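You operate a simulated robot arm through the tools that you are given. There is no shell and no other tool. Be economical: measure what you need, move in short steps, check, and stop when the job is done.

Carry out the task below with a simulated robot arm. There is one attempt and no reset: what you move stays moved.

JOB
Load the OAK board on the small press's lower tray and close the press.
Fine: tray in, guard down and latched before the pump starts; then CLOSE.
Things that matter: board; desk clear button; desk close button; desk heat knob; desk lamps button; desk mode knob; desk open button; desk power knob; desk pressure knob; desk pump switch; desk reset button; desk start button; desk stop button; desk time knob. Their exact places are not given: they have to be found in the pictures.

Only the result counts: the job must be done as asked and must still hold three seconds after the hand-in. Knocking over, shifting, dropping, spilling or breaking anything else fails it.

ROBOT AND FRAMES
A 7-joint arm with a two-finger parallel gripper on a trunk, on a base that drives. Base frame: it is fixed to the floor where the robot stands at the start and does not move with it; the origin is under the middle of the robot, x ahead of it, y to its left, z up. Readings come in m, degrees, newtons and seconds.
With the tool pointing down near the work surface it reaches from about 0.28 to 0.74 m from the robot's upright axis, wherever it stands. Its first joint turns from -115.0 to 115.0 degrees. Places, roughly: board [0.5, -1.75, 0.75]; desk clear button [0.9, -1.4, 1.3]; desk close button [1.3, -0.6, 1]; desk heat knob [1.3, -0.7, 1.2]; desk lamps button [1.1, -1.1, 1]; desk mode knob [1, -1.2, 1.2]; desk open button [1.2, -0.9, 1]; desk power knob [0.9, -1.4, 1.2]; desk pressure knob [1.2, -0.8, 1.2]; desk pump switch [1, -1.2, 1]; desk reset button [1.2, -1, 1]; desk start button [1.3, -0.7, 1]; desk stop button [0.9, -1.4, 1]; desk time knob [1.1, -1, 1.2]; desk zero button [1.3, -0.8, 1.3]; guard latch [1.2, -0.3, 1]. Payload 3.91 kg.
Tool frame: the origin (TCP) lies between the finger pads and is the grasp point; the fingertips stand 0.03 m ahead of it; z points along the fingers, y is the line along which they close. The gripper opens to 0.11 m. The fingers are 0.02 m wide and 0.01 m thick; the gripper's body (0.048 by 0.112 m) begins 0.055 m behind the TCP.
Orientation is that of the tool frame in the base frame, as a unit quaternion [x, y, z, w]. With the fingers straight down and closing along the base's y, the tool's x points along the base's -x, its y along +y and its z along -z.

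CONTROLS
- The arm moves only by the tool send_rows. Its argument "deltas" is one flat list of numbers, 7 for each row, row after row: the shift along the tool's x, y, z in m, then the turn, a rotation vector about the tool's x, y, z in degrees, then the opening, from 0 (shut) to 1 (fully open). In form: [dx, dy, dz, ax, ay, az, gripper, dx, dy, dz, ax, ay, az, gripper, ...]. A call has 1 to 8 rows; each row shifts and turns the commanded pose from where the row before left it, along the tool's axes as they then stand. Each row takes 0.2 s and may step no farther than 0.05 m and 8.6 degrees from the row before; otherwise, or with a gripper value out of range, the whole call is refused. Where a pose cannot be reached the arm comes as near as it can. A force on the tool above 40 N (or 10 N above the force at the start of the call, whichever is more), or a blocked arm, ends the call early, and 0.2 s more pass. Each finger travels about 0.108 m/s and halts on what it meets, pressing with about 38 N; the grip force reading is that of the motor and also rises with nothing between the fingers. The clock runs only during rows and for 0.2 s after the last one: add rows that do not move to give the fingers time. It gives the time, the measured TCP pose, the force on the tool (base axes), the opening and the grip force at its end, in the units of the frame above (readings bear some noise), with the torque about the TCP (base axes, N m) and any sound that the robot's microphone picked up.
- Cameras (640 x 400 px; columns grow to the right, rows downward): "scene" is now at [0.027, 0.1412, 1.3963]; the picture's right is [-0.06, -1.00, 0.00], its down [-0.49, 0.03, -0.87] and it looks along [0.87, -0.05, -0.49] (base axes); focal length 274 px, centre (320, 200). "wrist" rides on the gripper at [0.072, 0.017, -0.103] in the tool frame; the picture's right is [-0.23, 0.97, 0.00], its down [-0.76, -0.18, -0.62] and it looks along [-0.61, -0.14, 0.78] (tool axes); focal length 222 px, centre (320, 200).
- grab_frame(camera): a new picture of that camera. It takes no simulated time.
- slide_trunk(by): slides the trunk up (or, below 0, down) by that many m; the arm and the scene camera ride with it, the base frame stays. It gives what a move gives, with no picture.
- steer(legs): drives the robot by 1 to 6 legs, each [ahead, turn to the left] in m and degrees, along the robot's own axes; the way and the turn of a leg run together, so that a leg with both is an arc; at most 1.5 m and 180 degrees a leg. The arm and the cameras ride along, it lands a little off, and it stops where it bumps. It gives what a move gives.
- aim_head(pan, tilt): turns the head with the scene camera to pan (to the left, within 155 degrees either way) and tilt (down, from -29 to 69), counted from straight ahead of the robot. It gives what a move gives.
- locate(camera, pixels): for up to 12 pixels [column, row] of the newest picture of that camera ("zoom" is the newest enlarged one), the place [x, y, z] in the base frame of the surface seen there, good to about 0.002 m, but the place of the scene camera against the robot may be out by one fixed shift of up to 0.018 m in any direction. It takes no simulated time.
- zoom(camera, box): a new picture of the part [left, top, right, bottom] of that camera's present view, enlarged. It takes no simulated time.
- hand_in(): hands the job in; it is judged then, once.

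Work in short steps. Measure before you move; look again where a grasp or a placing could have gone wrong, and mend it. You have 80 turns and 68 pictures in all, those below and enlarged ones among them. Open the gripper and draw the arm clear of the work before you hand the job in, unless the task says otherwise; then end with one line.

The tools are called after "Request:" as name(argument=value, ...) on one line, values as JSON. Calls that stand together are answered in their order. send_rows: Moves the arm, as the interface text tells. Its arguments: {"type":"object","properties":{"deltas":{"type":"array"}},"required":["deltas"]} The other tools are called the same way: slide_trunk (by) slides the trunk up or down; steer (legs) drives the base; aim_head (pan, tilt) turns the head that bears the scene camera; grab_frame (camera) takes a picture; locate (camera, pixels) gives the place of the surface under pixels of a picture; zoom (camera, box) takes an enlarged picture of a part of a camera's view; hand_in () hands the job in.

At the start:

```text
time_s: 0.0
tcp_pos: [0.4682, 0.0688, 0.9376]
tcp_rot: [0.0, 1.0, -0.001, 0.0]
force: [-0.5, -0.9, -0.2]
torque: [-0.01, -0.02, -0.03]
gripper_width: 0.1098
finger_force: 0.0
trunk travel left (down, up): [-0.475, 0.515]
robot x, y, heading: [0.0011, 0.001, 0.1]
head pan, tilt: [-3.5, 29.4]
```

scene: 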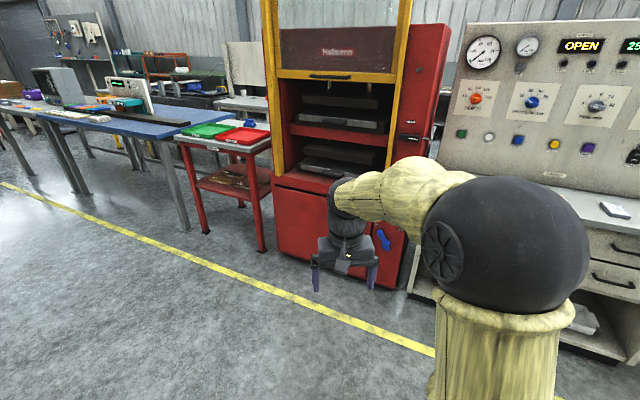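
wrist: 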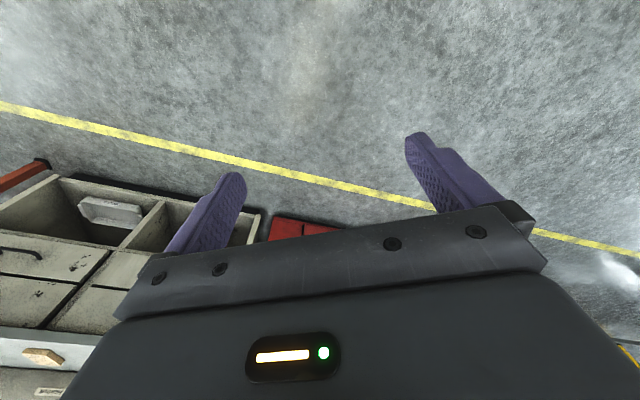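

The scene shows a red press with a yellow guard ahead (columns 265-450) and a control desk to the right. I enlarge the press and desk first.

Request:
zoom(camera="scene", box=[240, 0, 460, 300])

Request:
aim_head(pan=-50, tilt=20)

Request:
grab_frame(camera="scene")

```text
1.33 times, centred on (350, 150) of scene
```

zoom: 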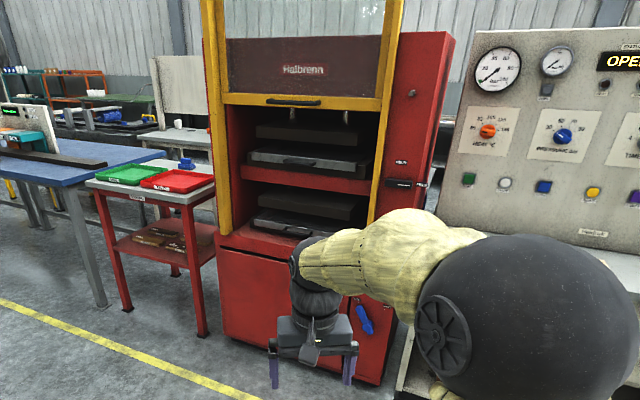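

```text
time_s: 1.1
tcp_pos: [0.4666, 0.0691, 0.9381]
tcp_rot: [0.001, 1.0, 0.0, 0.0]
force: [0.2, -0.6, 0.4]
torque: [-0.01, 0.04, 0.02]
gripper_width: 0.1102
finger_force: 0.0
trunk travel left (down, up): [-0.475, 0.515]
robot x, y, heading: [0.003, -0.0009, -0.0]
head pan, tilt: [-50.0, 20.0]
```

```text
64 pictures are left
```

scene: 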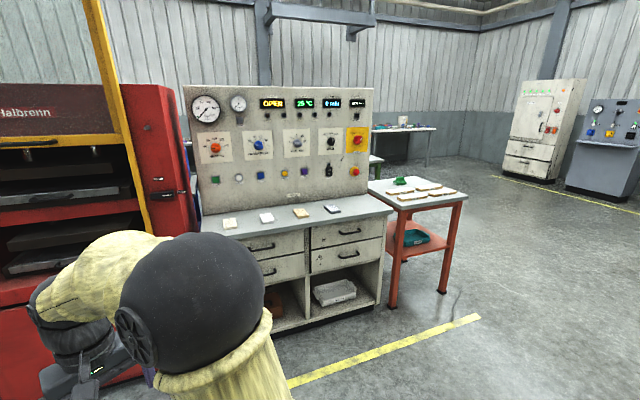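

The desk spans columns 185-390. A table with several boards is at (415,190). I enlarge both.

Request:
zoom(camera="scene", box=[185, 85, 385, 220])

Request:
zoom(camera="scene", box=[360, 165, 470, 235])

Request:
locate(camera="scene", pixels=[[432, 186], [441, 191], [411, 196], [402, 182], [215, 180], [331, 172], [355, 171], [270, 104], [230, 223], [166, 196], [262, 175], [284, 174]])

```text
2.96 times, centred on (285, 152) of scene
```

zoom: 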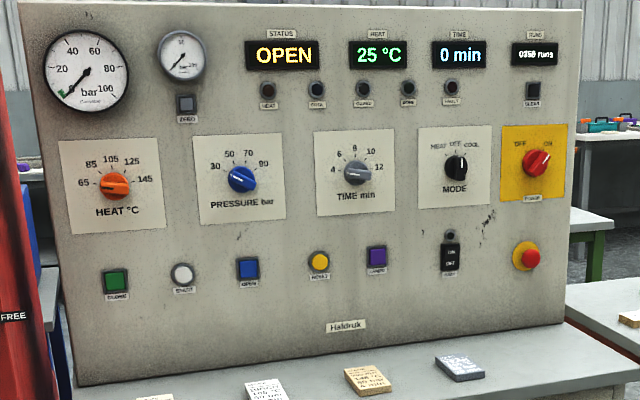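

```text
5.71 times, centred on (415, 200) of scene
```

zoom: 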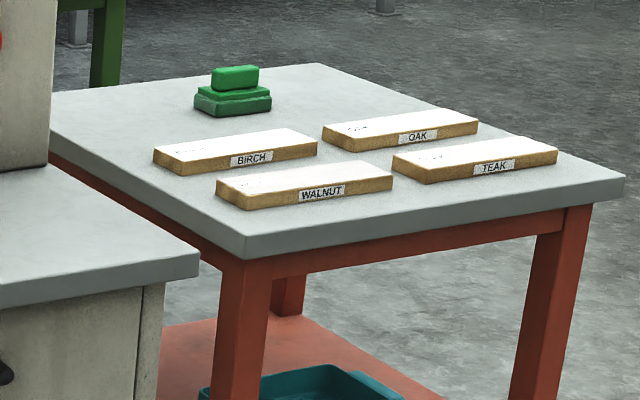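

```text
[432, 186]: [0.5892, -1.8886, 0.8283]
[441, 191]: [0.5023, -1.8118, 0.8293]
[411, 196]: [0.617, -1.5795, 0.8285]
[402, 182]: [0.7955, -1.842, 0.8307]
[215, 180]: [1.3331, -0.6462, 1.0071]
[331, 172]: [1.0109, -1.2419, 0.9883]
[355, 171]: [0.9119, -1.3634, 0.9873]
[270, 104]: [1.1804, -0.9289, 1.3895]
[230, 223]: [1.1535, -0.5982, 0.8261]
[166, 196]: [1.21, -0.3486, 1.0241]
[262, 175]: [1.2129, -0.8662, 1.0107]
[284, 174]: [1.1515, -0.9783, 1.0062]
```

OAK is the far-right-back board at about (0.59,-1.89). Next I look at the press in detail.

Request:
aim_head(pan=0, tilt=20)

Request:
zoom(camera="scene", box=[280, 80, 480, 205])

Request:
grab_frame(camera="scene")

```text
time_s: 2.3
tcp_pos: [0.4672, 0.0692, 0.9377]
tcp_rot: [0.0, 1.0, -0.001, 0.0]
force: [0.0, -0.7, 0.7]
torque: [0.04, -0.01, 0.01]
gripper_width: 0.11
finger_force: 0.0
trunk travel left (down, up): [-0.475, 0.515]
robot x, y, heading: [-0.003, 0.002, -0.0]
head pan, tilt: [0.0, 20.0]
```

```text
3.20 times, centred on (380, 142) of scene
```

zoom: 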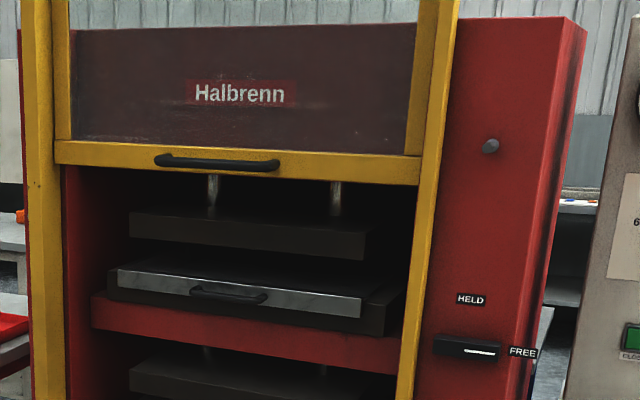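

```text
60 pictures are left
```

scene: 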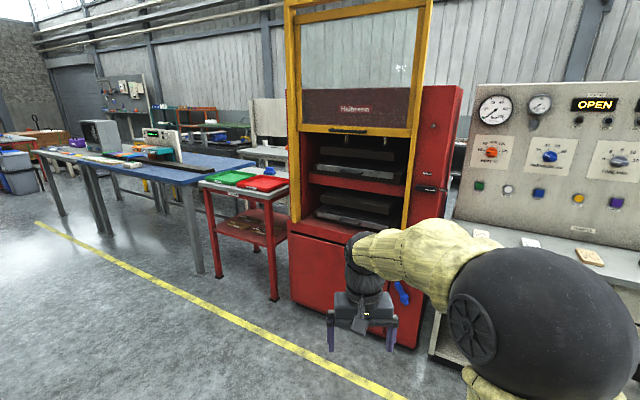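

The latch lever points right at FREE with HELD above it. I measure the press features.

Request:
locate(camera="scene", pixels=[[347, 130], [332, 129], [365, 131], [421, 187], [427, 187], [435, 189], [427, 173], [433, 125], [308, 210], [345, 217], [390, 222], [345, 232]])

Request:
zoom(camera="scene", box=[280, 150, 470, 270])

Request:
locate(camera="zoom", pixels=[[195, 252], [165, 248], [230, 260], [100, 225], [130, 245], [390, 225], [60, 240], [420, 240], [200, 285], [100, 195], [510, 130], [485, 130]])

```text
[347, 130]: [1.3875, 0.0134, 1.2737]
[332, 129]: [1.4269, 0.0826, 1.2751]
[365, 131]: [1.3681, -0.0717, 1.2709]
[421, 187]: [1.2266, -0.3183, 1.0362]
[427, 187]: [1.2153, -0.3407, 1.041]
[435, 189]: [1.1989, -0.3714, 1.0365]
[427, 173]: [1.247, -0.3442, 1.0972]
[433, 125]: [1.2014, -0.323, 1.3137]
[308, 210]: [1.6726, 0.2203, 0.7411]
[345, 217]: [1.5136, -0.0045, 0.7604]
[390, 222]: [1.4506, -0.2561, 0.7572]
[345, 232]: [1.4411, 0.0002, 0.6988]
```

```text
3.33 times, centred on (375, 210) of scene
```

zoom: 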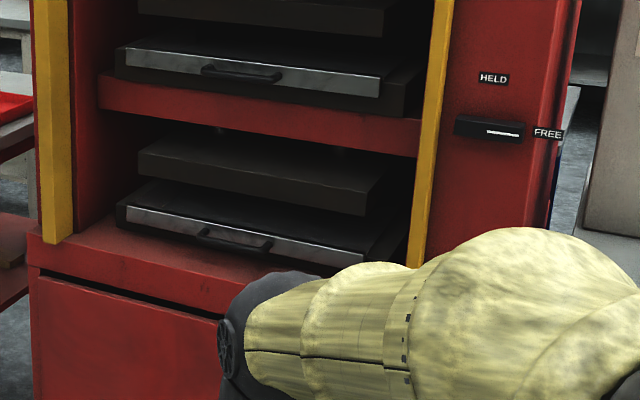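

```text
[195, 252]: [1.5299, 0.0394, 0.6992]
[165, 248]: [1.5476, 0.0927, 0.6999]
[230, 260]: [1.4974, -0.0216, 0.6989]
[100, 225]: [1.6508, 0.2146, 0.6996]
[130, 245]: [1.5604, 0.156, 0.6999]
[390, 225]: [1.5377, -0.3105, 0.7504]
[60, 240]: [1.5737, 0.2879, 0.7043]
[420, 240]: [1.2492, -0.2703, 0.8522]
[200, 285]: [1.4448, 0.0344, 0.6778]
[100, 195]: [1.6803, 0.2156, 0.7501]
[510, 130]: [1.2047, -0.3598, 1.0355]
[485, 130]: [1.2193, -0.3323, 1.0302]
```

The press front faces roughly (-0.93,0.36), with the lower tray handle near z 0.70 and the latch near (1.21,-0.34,1.036). I raise the trunk and drive to the board table.

Request:
slide_trunk(by=0.15)

Request:
steer(legs=[[0, -90], [1.5, 0], [0.08, 0], [0, 63]])

Request:
aim_head(pan=0, tilt=45)

Request:
grab_frame(camera="scene")

Request:
grab_frame(camera="wrist")

```text
time_s: 4.1
tcp_pos: [0.4662, 0.0691, 1.087]
tcp_rot: [0.0, 1.0, -0.001, 0.0]
force: [0.5, 1.7, 0.1]
torque: [-0.02, -0.01, -0.01]
gripper_width: 0.11
finger_force: 0.0
trunk travel left (down, up): [-0.625, 0.365]
robot x, y, heading: [0.0003, -0.0006, 0.2]
head pan, tilt: [0.0, 20.0]
```

```text
time_s: 23.1
tcp_pos: [0.4304, -1.7372, 1.0882]
tcp_rot: [0.235, 0.972, 0.0, 0.0]
force: [0.1, 0.5, -0.3]
torque: [0.02, 0.01, 0.01]
gripper_width: 0.1099
finger_force: 0.0
trunk travel left (down, up): [-0.625, 0.365]
robot x, y, heading: [-0.0143, -1.5823, -27.2]
head pan, tilt: [0.0, 20.0]
```

```text
time_s: 24.0
tcp_pos: [0.43, -1.7371, 1.0889]
tcp_rot: [0.236, 0.972, 0.001, 0.0]
force: [0.1, -0.3, 0.6]
torque: [0.02, 0.02, 0.01]
gripper_width: 0.1101
finger_force: 0.1
trunk travel left (down, up): [-0.625, 0.365]
robot x, y, heading: [-0.013, -1.5847, -27.3]
head pan, tilt: [0.0, 45.0]
```

```text
58 pictures are left
```

scene: 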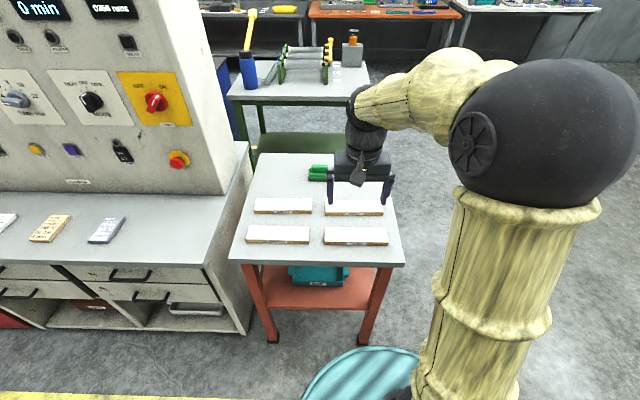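

```text
57 pictures are left
```

wrist: 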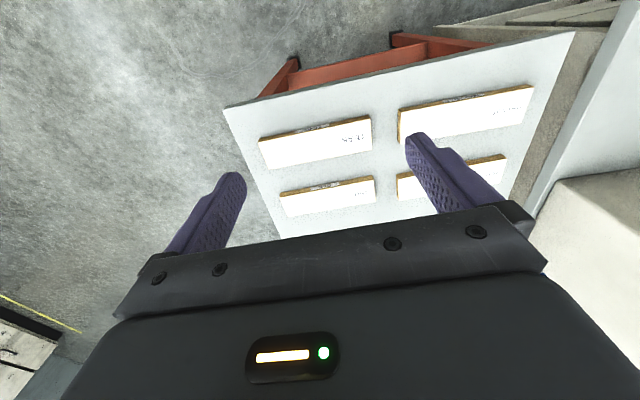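

In the wrist view, OAK should be the lower-left board around (327,197). I zoom to check the label and corners.

Request:
zoom(camera="wrist", box=[230, 90, 400, 240])

Request:
locate(camera="wrist", pixels=[[281, 197], [287, 216], [374, 181], [376, 202], [328, 198], [281, 192], [373, 176], [300, 228], [327, 184], [260, 143], [370, 121]])

Request:
locate(camera="scene", pixels=[[325, 214], [383, 215], [283, 205], [355, 236], [332, 227], [387, 229]])

```text
2.67 times, centred on (315, 165) of wrist
```

zoom: 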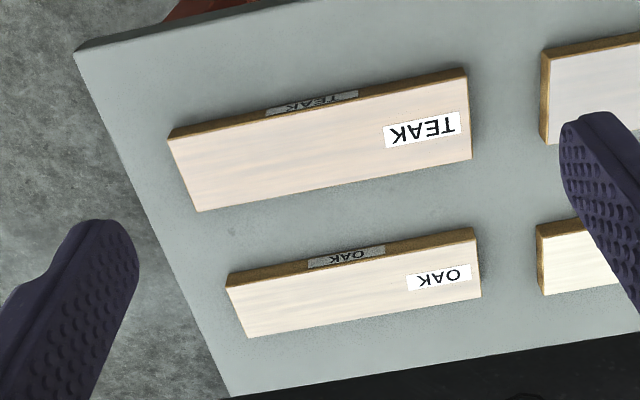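

```text
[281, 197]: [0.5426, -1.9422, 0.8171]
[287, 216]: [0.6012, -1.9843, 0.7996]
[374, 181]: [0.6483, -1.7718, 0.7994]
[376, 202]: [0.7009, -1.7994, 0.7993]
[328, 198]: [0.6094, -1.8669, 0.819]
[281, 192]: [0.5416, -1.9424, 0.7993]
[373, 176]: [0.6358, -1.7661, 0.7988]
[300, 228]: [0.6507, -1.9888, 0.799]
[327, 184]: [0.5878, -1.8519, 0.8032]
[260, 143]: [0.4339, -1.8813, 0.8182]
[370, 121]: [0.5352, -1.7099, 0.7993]
```

```text
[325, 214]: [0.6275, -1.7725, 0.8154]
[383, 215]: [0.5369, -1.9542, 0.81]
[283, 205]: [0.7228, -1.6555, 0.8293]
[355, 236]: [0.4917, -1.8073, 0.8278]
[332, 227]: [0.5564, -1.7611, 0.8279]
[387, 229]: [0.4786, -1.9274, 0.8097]
```

OAK label confirmed. I locate its top-face corners in the zoom.

Request:
locate(camera="zoom", pixels=[[232, 290], [250, 334], [477, 293], [472, 243], [351, 288], [355, 275], [172, 143], [468, 80], [227, 275]])

```text
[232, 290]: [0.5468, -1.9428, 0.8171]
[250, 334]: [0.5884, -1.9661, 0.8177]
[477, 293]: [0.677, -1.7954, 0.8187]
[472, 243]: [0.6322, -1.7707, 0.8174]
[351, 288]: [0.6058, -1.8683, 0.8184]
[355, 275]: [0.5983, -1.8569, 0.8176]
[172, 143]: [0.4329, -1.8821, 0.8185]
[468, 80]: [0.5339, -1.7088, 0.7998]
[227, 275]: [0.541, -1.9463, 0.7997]
```

OAK centre is (0.611,-1.869), top z 0.818, width about 0.055 along -26.4°. I drive 0.07 m closer and turn the wrist by +90° about tool z so the fingers close across the width.

Request:
steer(legs=[[0.07, 0]])

Request:
send_rows(deltas=[0, 0, 0, 0, 0, 8.5, 1, 0, 0, 0, 0, 0, 8.5, 1, 0, 0, 0, 0, 0, 8.5, 1, 0, 0, 0, 0, 0, 8.5, 1, 0, 0, 0, 0, 0, 8.5, 1, 0, 0, 0, 0, 0, 8.5, 1, 0, 0, 0, 0, 0, 8.5, 1, 0, 0, 0, 0, 0, 8.5, 1])

Request:
send_rows(deltas=[0, 0, 0, 0, 0, 7, 1, 0, 0, 0, 0, 0, 7, 1, 0, 0, 0, 0, 0, 7.1, 1, 0, 0, 0, 0, 0, 0, 1])

```text
time_s: 25.1
tcp_pos: [0.4942, -1.7701, 1.0881]
tcp_rot: [0.235, 0.972, 0.0, -0.001]
force: [-0.5, -1.2, -1.0]
torque: [0.0, 0.04, 0.02]
gripper_width: 0.1098
finger_force: 0.0
trunk travel left (down, up): [-0.625, 0.365]
robot x, y, heading: [0.0452, -1.6166, -27.4]
head pan, tilt: [0.0, 45.0]
```

```text
time_s: 26.9
tcp_pos: [0.4931, -1.7699, 1.0889]
tcp_rot: [0.739, 0.674, 0.0, 0.0]
force: [0.0, 0.6, 0.0]
torque: [0.0, 0.0, 0.0]
gripper_width: 0.1099
finger_force: 0.0
trunk travel left (down, up): [-0.625, 0.365]
robot x, y, heading: [0.0472, -1.6202, -27.3]
head pan, tilt: [0.0, 45.0]
```

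```text
time_s: 27.9
tcp_pos: [0.4927, -1.7705, 1.0878]
tcp_rot: [0.85, 0.527, -0.001, 0.001]
force: [-0.1, 0.3, 1.1]
torque: [-0.02, 0.01, 0.01]
gripper_width: 0.1098
finger_force: 0.0
trunk travel left (down, up): [-0.625, 0.365]
robot x, y, heading: [0.0482, -1.6195, -26.9]
head pan, tilt: [0.0, 45.0]
```

The tool is now aligned at -26.4°. I move over the board and partway down, then check.

Request:
send_rows(deltas=[-0.009, 0.0375, 0.02, 0, 0, 0, 1, -0.009, 0.0375, 0.02, 0, 0, 0, 1, -0.009, 0.0375, 0.02, 0, 0, 0, 1, -0.009, 0.0375, 0.02, 0, 0, 0, 1, 0, 0, 0.04, 0, 0, 0, 1, 0, 0, 0.04, 0, 0, 0, 1, 0, 0, 0, 0, 0, 0, 1])

Request:
grab_frame(camera="wrist")

```text
time_s: 29.5
tcp_pos: [0.6113, -1.8691, 0.9286]
tcp_rot: [0.85, 0.527, 0.001, 0.0]
force: [-0.1, -0.8, -0.3]
torque: [0.01, 0.0, -0.02]
gripper_width: 0.1101
finger_force: 0.0
trunk travel left (down, up): [-0.625, 0.365]
robot x, y, heading: [0.0433, -1.6175, -27.0]
head pan, tilt: [0.0, 45.0]
```

```text
55 pictures are left
```

wrist: 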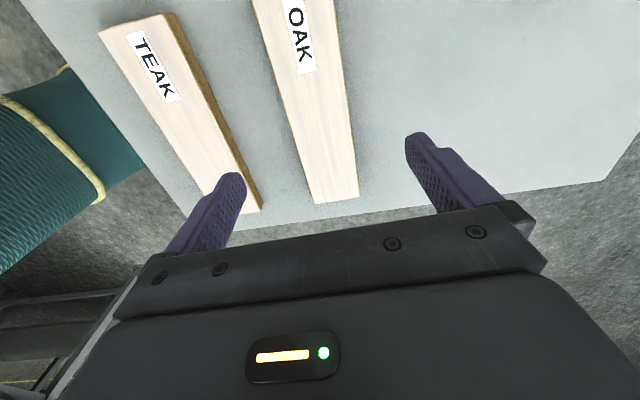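

Fingers straddle OAK, with TEAK close to the left finger. I measure the edges before narrowing the opening.

Request:
locate(camera="wrist", pixels=[[314, 202], [358, 197], [298, 150], [350, 144], [283, 100], [342, 95], [262, 208], [236, 150], [245, 209], [255, 5]])

```text
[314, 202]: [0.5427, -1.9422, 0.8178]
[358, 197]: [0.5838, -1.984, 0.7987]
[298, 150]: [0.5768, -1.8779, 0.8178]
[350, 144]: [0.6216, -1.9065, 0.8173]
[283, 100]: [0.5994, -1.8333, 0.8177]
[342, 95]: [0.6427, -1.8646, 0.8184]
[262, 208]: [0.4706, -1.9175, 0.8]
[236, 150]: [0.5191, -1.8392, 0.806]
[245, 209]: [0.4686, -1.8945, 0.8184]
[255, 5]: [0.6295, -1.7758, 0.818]
```

Gap to TEAK is about 70 mm, so it is clear. I descend to TCP z 0.833 and close on OAK.

Request:
send_rows(deltas=[0, 0, 0.03, 0, 0, 0, 0.75, 0, 0, 0.03, 0, 0, 0, 0.75, 0, 0, 0.025, 0, 0, 0, 0.75, 0, 0, 0.0105, 0, 0, 0, 0.75, 0, 0, 0, 0, 0, 0, 0.3, 0, 0, 0, 0, 0, 0, 0.3, 0, 0, 0, 0, 0, 0, 0.3])

Request:
send_rows(deltas=[0, 0, -0.03, 0, 0, 0, 0.3, 0, 0, -0.04, 0, 0, 0, 0.3, 0, 0, -0.05, 0, 0, 0, 0.3, 0, 0, -0.05, 0, 0, 0, 0.3, 0, 0, -0.04, 0, 0, 0, 0.3])

Request:
grab_frame(camera="wrist")

```text
time_s: 31.1
tcp_pos: [0.611, -1.8692, 0.8326]
tcp_rot: [0.849, 0.528, 0.0, 0.0]
force: [-0.3, 0.1, 0.7]
torque: [0.01, 0.0, -0.02]
gripper_width: 0.0572
finger_force: 38.3
trunk travel left (down, up): [-0.625, 0.365]
robot x, y, heading: [0.0484, -1.6209, -27.1]
head pan, tilt: [0.0, 45.0]
```

```text
time_s: 32.3
tcp_pos: [0.6096, -1.8682, 1.0435]
tcp_rot: [0.849, 0.528, -0.001, 0.0]
force: [-0.4, -0.3, -0.3]
torque: [-0.03, -0.01, 0.02]
gripper_width: 0.0329
finger_force: 0.1
trunk travel left (down, up): [-0.625, 0.365]
robot x, y, heading: [0.0464, -1.6164, -27.3]
head pan, tilt: [0.0, 45.0]
```

```text
54 pictures are left
```

wrist: 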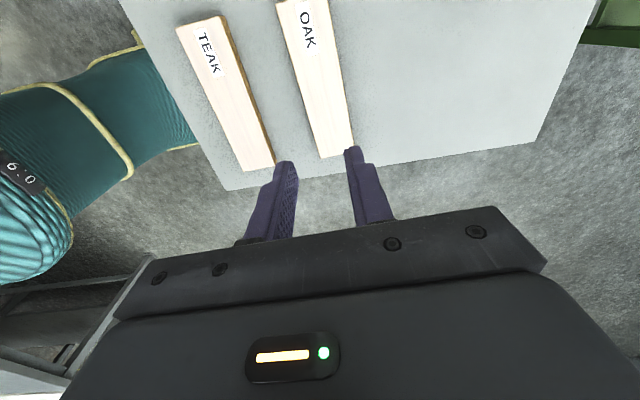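

The board slipped out (width went to 0.033) and remains on the table. I check where it lies now.

Request:
locate(camera="wrist", pixels=[[318, 157], [351, 150], [308, 120], [344, 115], [292, 60], [332, 56], [277, 2], [315, 0], [271, 166], [250, 110]])

Request:
zoom(camera="wrist", box=[150, 0, 400, 200])

```text
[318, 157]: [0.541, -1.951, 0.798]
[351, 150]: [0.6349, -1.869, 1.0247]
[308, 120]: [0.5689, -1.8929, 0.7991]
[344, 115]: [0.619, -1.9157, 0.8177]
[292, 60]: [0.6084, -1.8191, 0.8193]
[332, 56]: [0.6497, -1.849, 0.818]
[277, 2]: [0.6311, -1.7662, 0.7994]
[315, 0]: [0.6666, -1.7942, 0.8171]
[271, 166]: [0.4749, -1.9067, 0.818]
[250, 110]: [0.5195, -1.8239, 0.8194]
```

```text
2.00 times, centred on (275, 100) of wrist
```

zoom: 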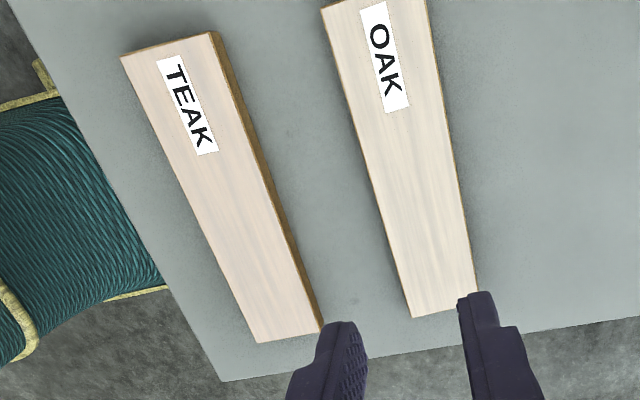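

OAK hasn't moved. I retry with fingertips about 1 mm above the table, a full-close command and a slow lift.

Request:
send_rows(deltas=[0, 0.0015, 0, 0, 0, 0, 0.75, 0, 0, 0.05, 0, 0, 0, 0.75, 0, 0, 0.05, 0, 0, 0, 0.75, 0, 0, 0.05, 0, 0, 0, 0.75, 0, 0, 0.04, 0, 0, 0, 0.75, 0, 0, 0.0185, 0, 0, 0, 0.75, 0, 0, 0.005, 0, 0, 0, 0.75, 0, 0, 0, 0, 0, 0, 0.75])

Request:
send_rows(deltas=[0, 0, 0, 0, 0, 0, 0, 0, 0, 0, 0, 0, 0, 0, 0, 0, 0, 0, 0, 0, 0, 0, 0, 0, 0, 0, 0, 0, 0, 0, 0, 0, 0, 0, 0])

Request:
send_rows(deltas=[0, 0, -0.003, 0, 0, 0, 0, 0, 0, -0.005, 0, 0, 0, 0, 0, 0, -0.006, 0, 0, 0, 0, 0, 0, -0.006, 0, 0, 0, 0])

Request:
grab_frame(camera="wrist")

```text
time_s: 34.1
tcp_pos: [0.6112, -1.8692, 0.8303]
tcp_rot: [0.849, 0.528, 0.001, 0.001]
force: [-0.7, 0.8, 12.9]
torque: [0.33, 0.5, -0.09]
gripper_width: 0.0826
finger_force: 0.0
trunk travel left (down, up): [-0.625, 0.365]
robot x, y, heading: [0.0471, -1.6154, -27.2]
head pan, tilt: [0.0, 45.0]
```

```text
time_s: 35.3
tcp_pos: [0.6115, -1.869, 0.8313]
tcp_rot: [0.85, 0.527, 0.0, 0.002]
force: [-4.5, 1.8, 18.6]
torque: [0.34, 0.68, 0.29]
gripper_width: 0.0574
finger_force: 38.1
trunk travel left (down, up): [-0.625, 0.365]
robot x, y, heading: [0.0431, -1.6187, -26.9]
head pan, tilt: [0.0, 45.0]
```

```text
time_s: 36.3
tcp_pos: [0.6115, -1.8693, 0.8483]
tcp_rot: [0.849, 0.528, 0.0, 0.0]
force: [0.0, -0.3, -1.7]
torque: [0.0, 0.01, 0.0]
gripper_width: 0.0575
finger_force: 38.4
trunk travel left (down, up): [-0.625, 0.365]
robot x, y, heading: [0.047, -1.6177, -27.2]
head pan, tilt: [0.0, 45.0]
```

```text
52 pictures are left
```

wrist: 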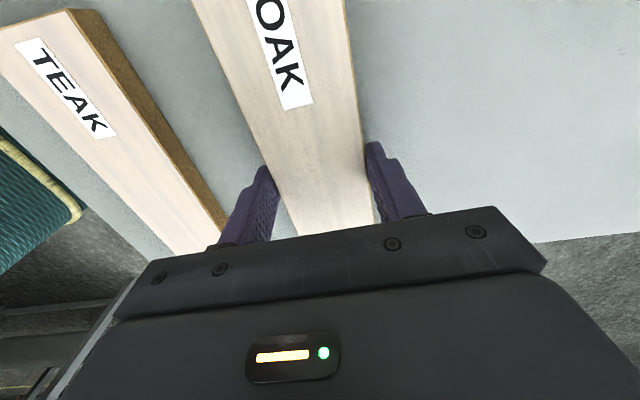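

OAK is held, but the tray must be drawn out first with an empty gripper. I set the board back down, open, rise, and go look at the press.

Request:
send_rows(deltas=[0, 0, 0.006, 0, 0, 0, 0, 0, 0, 0.006, 0, 0, 0, 0, 0, 0, 0.004, 0, 0, 0, 0, 0, 0, 0, 0, 0, 0, 0.75, 0, 0, 0, 0, 0, 0, 0.75, 0, 0, -0.03, 0, 0, 0, 0.75, 0, 0, -0.05, 0, 0, 0, 0.75, 0, 0, -0.05, 0, 0, 0, 0.75])

Request:
send_rows(deltas=[0, 0, -0.05, 0, 0, 0, 1, 0, 0, -0.05, 0, 0, 0, 1, 0, -0.05, 0, 0, 0, 0, 1, 0, -0.05, 0, 0, 0, 0, 1, 0, -0.05, 0, 0, 0, 0, 1, 0, 0, 0, 0, 0, 0, 1])

Request:
grab_frame(camera="wrist")

```text
time_s: 38.1
tcp_pos: [0.6112, -1.8692, 0.9639]
tcp_rot: [0.849, 0.528, -0.001, 0.0]
force: [0.1, 1.0, -0.7]
torque: [0.02, -0.05, -0.04]
gripper_width: 0.0825
finger_force: 0.1
trunk travel left (down, up): [-0.625, 0.365]
robot x, y, heading: [0.0459, -1.6188, -27.1]
head pan, tilt: [0.0, 45.0]
```

```text
time_s: 39.5
tcp_pos: [0.4795, -1.8028, 1.0624]
tcp_rot: [0.849, 0.528, -0.001, 0.0]
force: [0.4, -0.7, 0.6]
torque: [-0.01, -0.02, -0.02]
gripper_width: 0.11
finger_force: 0.1
trunk travel left (down, up): [-0.625, 0.365]
robot x, y, heading: [0.0458, -1.6202, -27.1]
head pan, tilt: [0.0, 45.0]
```

```text
51 pictures are left
```

wrist: 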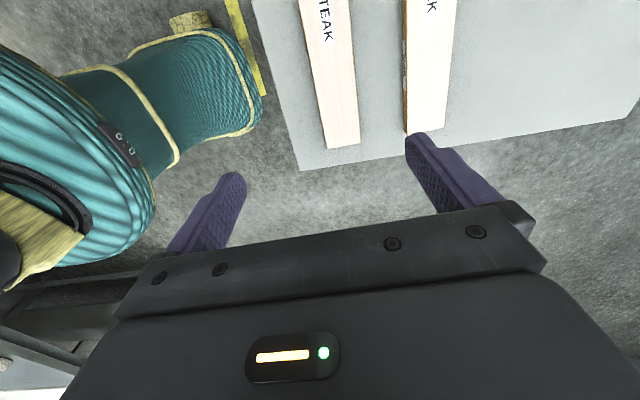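

Board is back at its place and the arm is clear. I drive to the front of the press at about (0.55,0.34), heading -21°.

Request:
steer(legs=[[0, 102.7], [1.5, 0], [0.52, 0], [0, -97]])

Request:
aim_head(pan=0, tilt=38)

Request:
grab_frame(camera="scene")

```text
time_s: 63.6
tcp_pos: [0.9828, 0.2001, 1.0636]
tcp_rot: [0.826, 0.564, -0.001, 0.0]
force: [-0.1, 0.6, 0.4]
torque: [-0.01, 0.02, 0.02]
gripper_width: 0.11
finger_force: 0.1
trunk travel left (down, up): [-0.625, 0.365]
robot x, y, heading: [0.5373, 0.3446, -22.0]
head pan, tilt: [0.0, 45.0]
```

```text
time_s: 64.3
tcp_pos: [0.9824, 0.1998, 1.0628]
tcp_rot: [0.827, 0.563, 0.0, 0.001]
force: [0.1, -0.9, -0.7]
torque: [-0.01, -0.02, 0.01]
gripper_width: 0.1101
finger_force: 0.0
trunk travel left (down, up): [-0.625, 0.365]
robot x, y, heading: [0.5365, 0.3457, -22.5]
head pan, tilt: [0.0, 38.0]
```

```text
50 pictures are left
```

scene: 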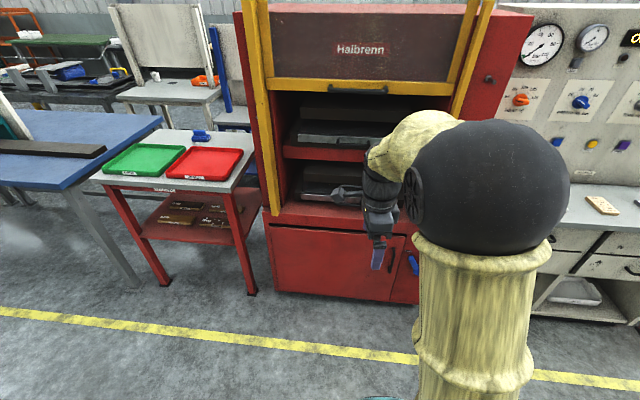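

The arm hides the lower tray. I shift the tool right and back to clear the view.

Request:
send_rows(deltas=[-0.05, -0.02, 0, 0, 0, 0, 1, -0.05, -0.02, 0, 0, 0, 0, 1, -0.05, -0.02, 0, 0, 0, 0, 1, -0.05, -0.02, 0, 0, 0, 0, 1, -0.05, -0.02, 0, 0, 0, 0, 1, -0.05, -0.02, 0, 0, 0, 0, 1, -0.05, -0.02, 0, 0, 0, 0, 1])

Request:
zoom(camera="scene", box=[230, 70, 530, 260])

```text
refused: row 1 steps farther than a row can; nothing moved
```

```text
2.11 times, centred on (380, 165) of scene
```

zoom: 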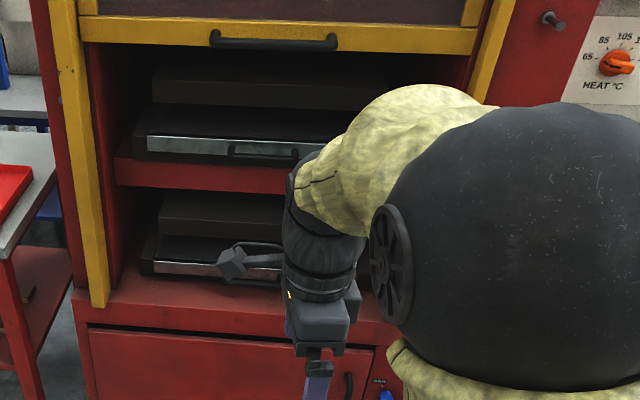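

The combined step was too long; I resend with smaller steps.

Request:
send_rows(deltas=[-0.045, -0.02, 0, 0, 0, 0, 1, -0.045, -0.02, 0, 0, 0, 0, 1, -0.045, -0.02, 0, 0, 0, 0, 1, -0.045, -0.02, 0, 0, 0, 0, 1, -0.045, -0.02, 0, 0, 0, 0, 1, -0.045, -0.02, 0, 0, 0, 0, 1, -0.045, -0.02, 0, 0, 0, 0, 1])

Request:
zoom(camera="scene", box=[240, 70, 480, 230])

```text
time_s: 65.9
tcp_pos: [0.7359, -0.0434, 1.0638]
tcp_rot: [0.826, 0.564, -0.001, 0.0]
force: [-0.4, -0.5, -0.2]
torque: [0.01, 0.01, 0.03]
gripper_width: 0.1099
finger_force: 0.0
trunk travel left (down, up): [-0.625, 0.365]
robot x, y, heading: [0.5392, 0.3467, -22.2]
head pan, tilt: [0.0, 38.0]
```

```text
2.50 times, centred on (360, 150) of scene
```

zoom: 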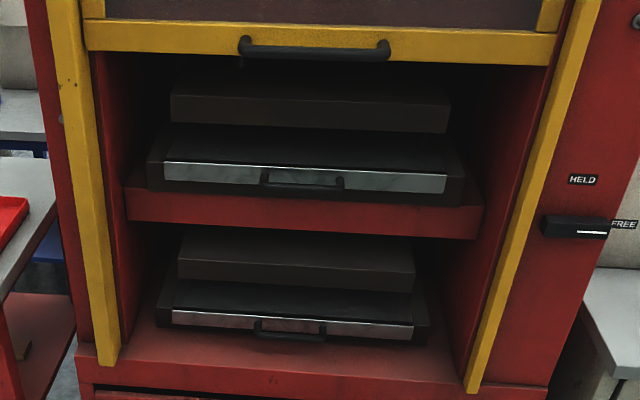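

The whole press is visible now. I measure the tray front, handle, rails, latch and guard.

Request:
locate(camera="zoom", pixels=[[290, 336], [258, 330], [323, 336], [175, 318], [411, 330], [290, 323], [290, 300], [290, 278], [180, 270], [412, 280], [145, 350], [440, 360]])

Request:
locate(camera="zoom", pixels=[[240, 48], [315, 54], [387, 52], [120, 45], [540, 45], [107, 360], [475, 385], [550, 226], [605, 232], [584, 179], [625, 223], [313, 40]])

```text
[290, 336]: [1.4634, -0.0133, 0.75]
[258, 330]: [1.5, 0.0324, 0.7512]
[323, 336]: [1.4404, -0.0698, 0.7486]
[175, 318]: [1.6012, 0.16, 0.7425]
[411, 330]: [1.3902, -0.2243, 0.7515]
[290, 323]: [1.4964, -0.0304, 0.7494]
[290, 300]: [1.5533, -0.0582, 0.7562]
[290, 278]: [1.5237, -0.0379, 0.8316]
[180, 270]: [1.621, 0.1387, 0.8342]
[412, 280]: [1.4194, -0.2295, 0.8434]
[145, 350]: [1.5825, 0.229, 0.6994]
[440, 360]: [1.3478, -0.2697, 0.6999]
```

```text
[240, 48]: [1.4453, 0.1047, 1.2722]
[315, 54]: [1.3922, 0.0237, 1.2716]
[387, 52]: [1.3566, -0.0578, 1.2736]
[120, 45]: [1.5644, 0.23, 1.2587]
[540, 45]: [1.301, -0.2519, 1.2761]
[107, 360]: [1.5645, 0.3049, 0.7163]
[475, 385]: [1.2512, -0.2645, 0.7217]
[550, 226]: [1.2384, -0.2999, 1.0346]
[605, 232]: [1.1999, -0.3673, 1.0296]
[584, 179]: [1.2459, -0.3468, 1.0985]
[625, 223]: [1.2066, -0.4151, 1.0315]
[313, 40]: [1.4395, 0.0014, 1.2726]
```

Press inward heading is -28.8°; the lower handle bar lies at u≈1.288, v≈0.694 (z≈0.74), tray front at u≈1.325. I reposition the robot square to the tray, lower the trunk and pitch the tool 60° up, so it points forward and 30° down.

Request:
steer(legs=[[0, 20.5], [0.275, 0], [0, -27.2]])

Request:
slide_trunk(by=-0.2)

Request:
send_rows(deltas=[0, 0, 0, -8.5, 0, 0, 1, 0, 0, 0, -8.5, 0, 0, 1, 0, 0, 0, -8.5, 0, 0, 1, 0, 0, 0, -8.5, 0, 0, 1, 0, 0, 0, -8.5, 0, 0, 1, 0, 0, 0, -8.5, 0, 0, 1, 0, 0, 0, -8.5, 0, 0, 1, 0, 0, 0, 0, 0, 0, 1])

Request:
grab_frame(camera="wrist")

```text
time_s: 71.5
tcp_pos: [0.9632, -0.074, 1.0635]
tcp_rot: [0.859, 0.513, 0.0, 0.001]
force: [0.0, -0.3, -0.9]
torque: [0.02, -0.04, 0.0]
gripper_width: 0.1099
finger_force: 0.1
trunk travel left (down, up): [-0.625, 0.365]
robot x, y, heading: [0.8067, 0.3378, -29.4]
head pan, tilt: [0.0, 38.0]
```

```text
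time_s: 73.6
tcp_pos: [0.9638, -0.073, 0.8641]
tcp_rot: [0.858, 0.513, 0.0, 0.0]
force: [0.7, 0.1, 0.5]
torque: [-0.01, -0.02, -0.02]
gripper_width: 0.11
finger_force: 0.1
trunk travel left (down, up): [-0.425, 0.565]
robot x, y, heading: [0.8116, 0.3417, -29.3]
head pan, tilt: [0.0, 38.0]
```

```text
time_s: 75.4
tcp_pos: [0.9639, -0.073, 0.8625]
tcp_rot: [0.745, 0.444, 0.256, 0.427]
force: [0.3, -0.1, 0.0]
torque: [0.0, -0.02, -0.03]
gripper_width: 0.11
finger_force: 0.1
trunk travel left (down, up): [-0.425, 0.565]
robot x, y, heading: [0.8091, 0.3381, -29.2]
head pan, tilt: [0.0, 38.0]
```

```text
47 pictures are left
```

wrist: 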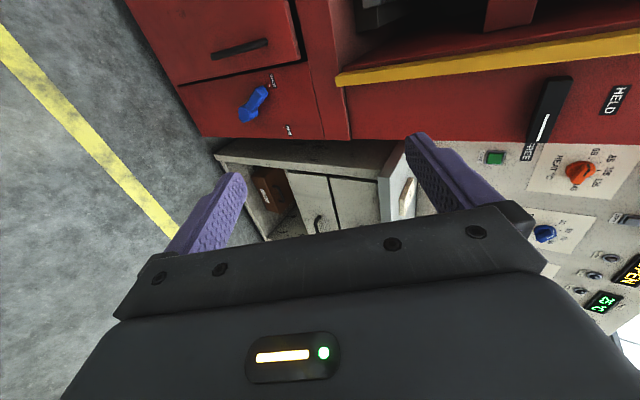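

A blue lever with labels is on the lower cabinet at (253,104), and the latch is at (552,108). I zoom into both and locate the latch with this camera.

Request:
zoom(camera="wrist", box=[220, 60, 320, 150])

Request:
zoom(camera="wrist", box=[490, 60, 640, 180])

Request:
locate(camera="wrist", pixels=[[563, 82], [547, 118], [536, 138], [614, 98], [527, 150], [575, 120], [495, 158], [582, 170], [350, 75], [253, 104]])

```text
4.44 times, centred on (270, 105) of wrist
```

zoom: 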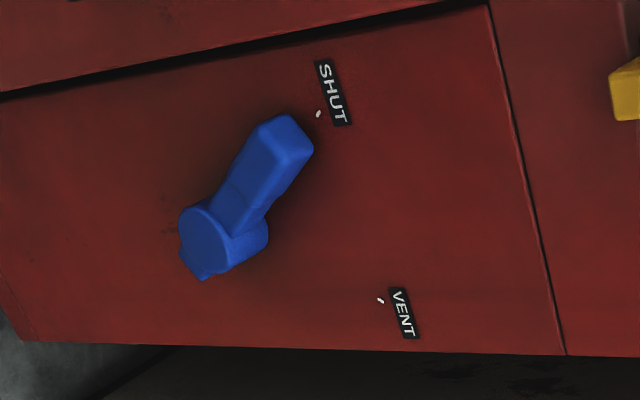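

```text
3.33 times, centred on (565, 120) of wrist
```

zoom: 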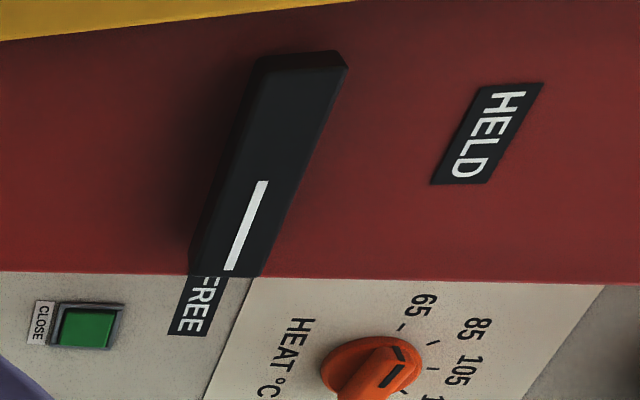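

```text
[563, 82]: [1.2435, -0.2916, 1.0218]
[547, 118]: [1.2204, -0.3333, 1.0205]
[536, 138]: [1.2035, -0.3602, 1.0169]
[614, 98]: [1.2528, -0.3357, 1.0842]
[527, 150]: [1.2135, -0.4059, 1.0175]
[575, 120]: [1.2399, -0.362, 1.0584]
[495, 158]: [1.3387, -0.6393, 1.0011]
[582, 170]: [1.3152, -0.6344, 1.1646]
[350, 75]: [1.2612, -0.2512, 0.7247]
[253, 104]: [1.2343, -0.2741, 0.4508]
```

The latch is a bar knob centred at (1.220,-0.333,1.02) pointing FREE; the vent valve is already SHUT. The scene shift is about (-0.006,-0.009,+0.012). I move the tool toward the lower handle, stopping short to look.

Request:
send_rows(deltas=[0.034, 0.01, 0.032, 0, 0, 0, 1, 0.034, 0.01, 0.032, 0, 0, 0, 1, 0.034, 0.01, 0.032, 0, 0, 0, 1, 0.034, 0.01, 0.032, 0, 0, 0, 1, 0.034, 0.01, 0.032, 0, 0, 0, 1, 0.034, 0.01, 0.032, 0, 0, 0, 1, 0.034, 0.01, 0.032, 0, 0, 0, 1, 0.034, 0.01, 0.032, 0, 0, 0, 1])

Request:
grab_frame(camera="wrist")

```text
time_s: 77.2
tcp_pos: [1.3223, 0.0434, 0.8019]
tcp_rot: [0.745, 0.445, 0.253, 0.426]
force: [1.3, 0.0, 0.1]
torque: [-0.01, -0.05, -0.01]
gripper_width: 0.1098
finger_force: 0.1
trunk travel left (down, up): [-0.425, 0.565]
robot x, y, heading: [0.8111, 0.336, -29.1]
head pan, tilt: [0.0, 38.0]
```

```text
44 pictures are left
```

wrist: 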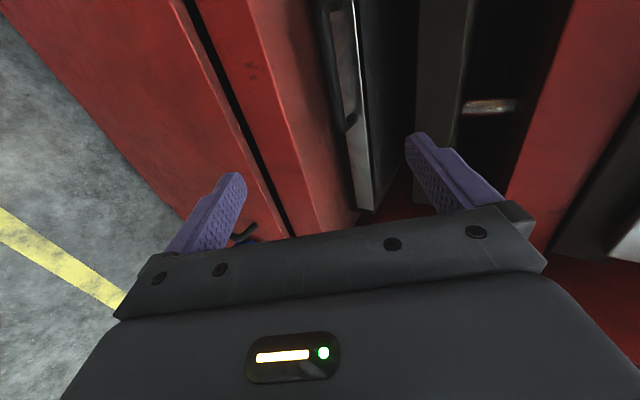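

The handle bar shows at (335,60), between the fingers. I locate it.

Request:
locate(camera="wrist", pixels=[[328, 40], [334, 70], [340, 105], [347, 124], [352, 150], [365, 190], [378, 150], [300, 100], [330, 10], [355, 100]])

```text
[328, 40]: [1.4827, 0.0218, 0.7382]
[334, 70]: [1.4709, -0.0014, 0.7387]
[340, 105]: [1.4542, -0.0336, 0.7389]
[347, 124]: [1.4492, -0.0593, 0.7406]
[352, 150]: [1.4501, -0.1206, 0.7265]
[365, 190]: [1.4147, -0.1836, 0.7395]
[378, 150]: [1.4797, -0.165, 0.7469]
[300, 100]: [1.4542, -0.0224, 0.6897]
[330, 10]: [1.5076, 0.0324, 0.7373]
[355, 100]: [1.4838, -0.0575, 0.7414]
```

Bar confirmed at u 1.289, v 0.705, z 0.739. I advance along the tool with the opening narrowed to 0.05 and grasp the bar.

Request:
send_rows(deltas=[0.01, 0.0075, 0.03, 0, 0, 0, 0.5, 0.01, 0.0075, 0.03, 0, 0, 0, 0.5, 0.01, 0.0075, 0.03, 0, 0, 0, 0.48, 0, 0, 0.02, 0, 0, 0, 0.48, 0, 0, 0.02, 0, 0, 0, 0.48, 0, 0, 0.0176, 0, 0, 0, 0.48, 0, 0, 0, 0, 0, 0, 0.48])

Request:
grab_frame(camera="wrist")

```text
time_s: 78.8
tcp_pos: [1.4581, 0.0027, 0.7468]
tcp_rot: [0.745, 0.445, 0.254, 0.427]
force: [0.5, -0.6, 0.5]
torque: [-0.02, 0.0, -0.02]
gripper_width: 0.0528
finger_force: 0.0
trunk travel left (down, up): [-0.425, 0.565]
robot x, y, heading: [0.8086, 0.3365, -29.3]
head pan, tilt: [0.0, 38.0]
```

```text
43 pictures are left
```

wrist: 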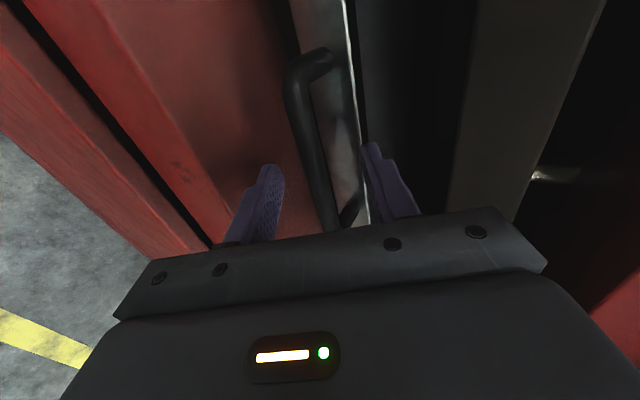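

The bar is between the fingers. I close and start a slow straight pull along -u.

Request:
send_rows(deltas=[0, 0, 0, 0, 0, 0, 0, 0, 0, 0, 0, 0, 0, 0, 0, 0, 0, 0, 0, 0, 0, 0, 0, 0, 0, 0, 0, 0, 0, -0.0102, -0.0172, 0, 0, 0, 0, 0, -0.0102, -0.0172, 0, 0, 0, 0, 0, -0.0102, -0.0172, 0, 0, 0, 0])

Request:
grab_frame(camera="wrist")

```text
time_s: 80.4
tcp_pos: [1.4077, 0.0328, 0.7442]
tcp_rot: [0.747, 0.446, 0.252, 0.424]
force: [-1.1, -0.1, -25.1]
torque: [0.44, 0.33, -0.31]
gripper_width: 0.0139
finger_force: 45.3
trunk travel left (down, up): [-0.425, 0.565]
robot x, y, heading: [0.8133, 0.3393, -29.2]
head pan, tilt: [0.0, 38.0]
```

```text
42 pictures are left
```

wrist: 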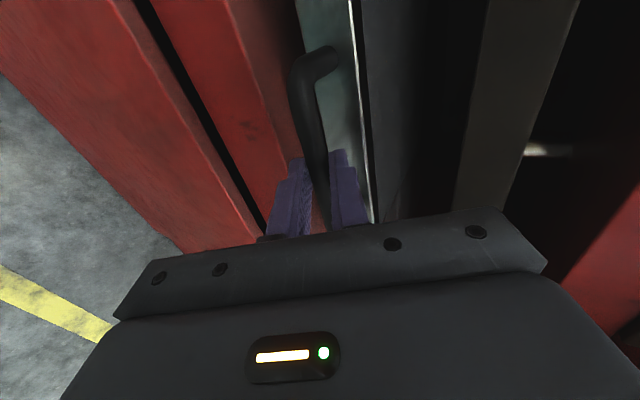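

The tray is following. I ease the vertical load a little and keep pulling.

Request:
send_rows(deltas=[0, -0.0128, -0.0157, 0, 0, 0, 0, 0, -0.0102, -0.0172, 0, 0, 0, 0, 0, -0.0127, -0.0215, 0, 0, 0, 0, 0, -0.0127, -0.0215, 0, 0, 0, 0, 0, -0.0127, -0.0215, 0, 0, 0, 0, 0, -0.0127, -0.0215, 0, 0, 0, 0])

Request:
grab_frame(camera="wrist")

Request:
grab_frame(camera="scene")

```text
time_s: 81.8
tcp_pos: [1.2821, 0.1008, 0.7454]
tcp_rot: [0.744, 0.446, 0.255, 0.426]
force: [4.3, 11.1, 4.3]
torque: [0.37, -0.21, -0.13]
gripper_width: 0.0137
finger_force: 44.8
trunk travel left (down, up): [-0.425, 0.565]
robot x, y, heading: [0.8113, 0.3378, -29.4]
head pan, tilt: [0.0, 38.0]
```

```text
41 pictures are left
```

wrist: 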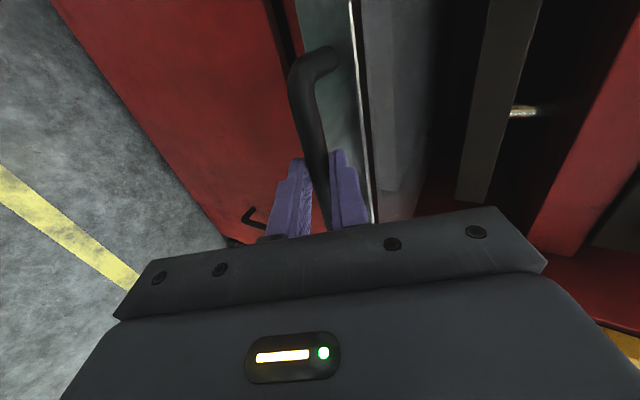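

```text
40 pictures are left
```

scene: 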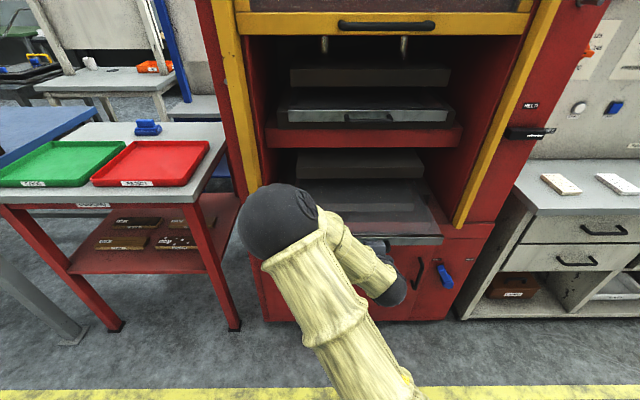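

Tray is out about 0.2 m. I pull about 0.1 m more for overhead clearance.

Request:
send_rows(deltas=[0, -0.0102, -0.0172, 0, 0, 0, 0, 0, -0.0102, -0.0172, 0, 0, 0, 0, 0, -0.0102, -0.0172, 0, 0, 0, 0, 0, -0.0102, -0.0172, 0, 0, 0, 0, 0, -0.0102, -0.0172, 0, 0, 0, 0])

Request:
grab_frame(camera="wrist")

```text
time_s: 83.0
tcp_pos: [1.2748, 0.105, 0.7451]
tcp_rot: [0.745, 0.446, 0.254, 0.425]
force: [4.7, 10.5, -0.1]
torque: [0.8, -0.42, 0.89]
gripper_width: 0.0137
finger_force: 44.6
out of reach, approached as far as the arm can: row 1, 2, 3, 4, 5
trunk travel left (down, up): [-0.425, 0.565]
robot x, y, heading: [0.8096, 0.3381, -29.0]
head pan, tilt: [0.0, 38.0]
```

```text
39 pictures are left
```

wrist: 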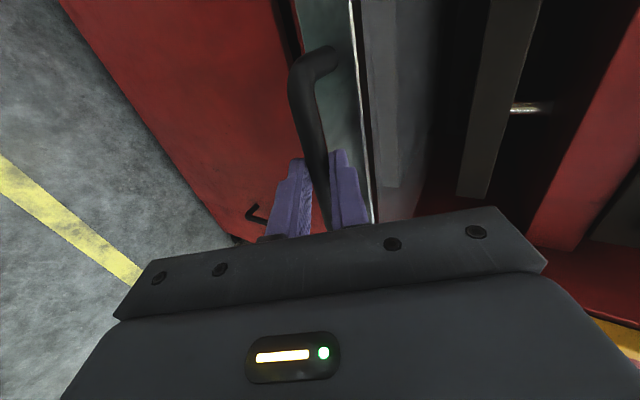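

The arm is folded to its limit, so I pull the rest by backing the base 0.08 m.

Request:
steer(legs=[[-0.08, 0]])

Request:
grab_frame(camera="wrist")

```text
time_s: 84.2
tcp_pos: [1.2029, 0.1438, 0.7437]
tcp_rot: [0.745, 0.445, 0.253, 0.427]
force: [4.2, 14.0, 0.3]
torque: [0.2, -0.06, -0.24]
gripper_width: 0.0136
finger_force: 44.8
trunk travel left (down, up): [-0.425, 0.565]
robot x, y, heading: [0.7427, 0.3806, -29.6]
head pan, tilt: [0.0, 38.0]
```

```text
38 pictures are left
```

wrist: 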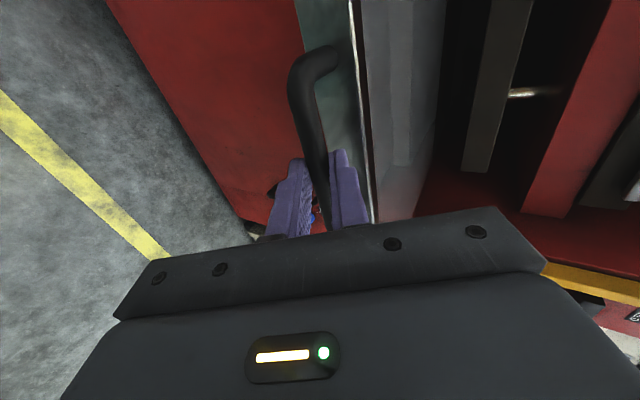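

Tray is out 0.29 m. I open fully, then back the base away from the handle.

Request:
send_rows(deltas=[0, 0, 0, 0, 0, 0, 1, 0, 0, 0, 0, 0, 0, 1, 0, 0, 0, 0, 0, 0, 1, 0, 0, 0, 0, 0, 0, 1])

Request:
steer(legs=[[-0.18, 0]])

Request:
slide_trunk(by=0.2)

Request:
grab_frame(camera="scene")

Request:
grab_frame(camera="wrist")

```text
time_s: 85.2
tcp_pos: [1.2021, 0.1433, 0.7445]
tcp_rot: [0.745, 0.446, 0.254, 0.425]
force: [0.0, -1.0, 0.4]
torque: [-0.01, 0.03, 0.03]
gripper_width: 0.1099
finger_force: 0.0
trunk travel left (down, up): [-0.425, 0.565]
robot x, y, heading: [0.7393, 0.3776, -29.4]
head pan, tilt: [0.0, 38.0]
```

```text
time_s: 86.8
tcp_pos: [1.0464, 0.2314, 0.744]
tcp_rot: [0.745, 0.446, 0.254, 0.426]
force: [-1.2, 0.1, -0.6]
torque: [-0.04, -0.02, 0.05]
gripper_width: 0.1099
finger_force: 0.0
trunk travel left (down, up): [-0.425, 0.565]
robot x, y, heading: [0.5825, 0.4672, -29.2]
head pan, tilt: [0.0, 38.0]
```

```text
time_s: 89.0
tcp_pos: [1.047, 0.2312, 0.9444]
tcp_rot: [0.746, 0.446, 0.254, 0.425]
force: [0.3, -0.2, 0.5]
torque: [-0.02, 0.01, -0.01]
gripper_width: 0.11
finger_force: 0.0
trunk travel left (down, up): [-0.625, 0.365]
robot x, y, heading: [0.5829, 0.4683, -29.6]
head pan, tilt: [0.0, 38.0]
```

```text
37 pictures are left
```

scene: 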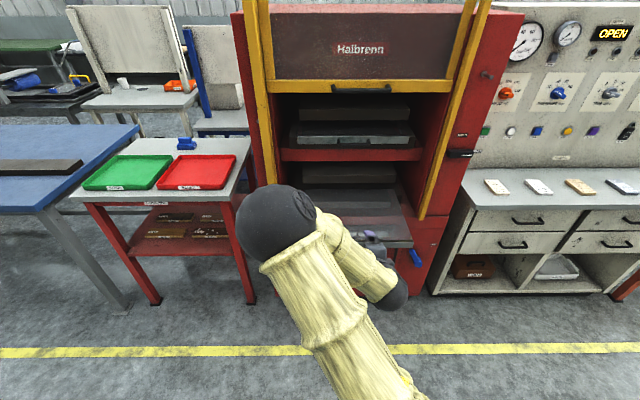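

```text
36 pictures are left
```

wrist: 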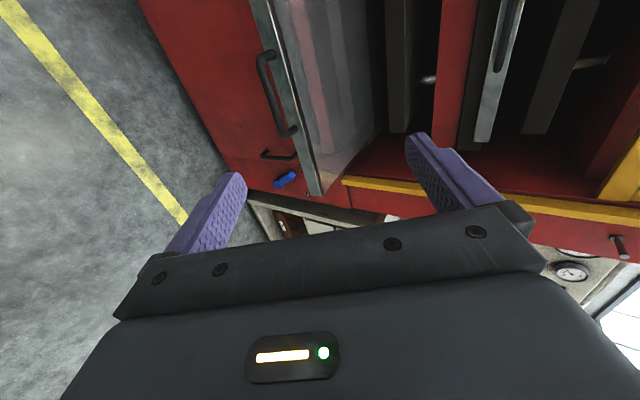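

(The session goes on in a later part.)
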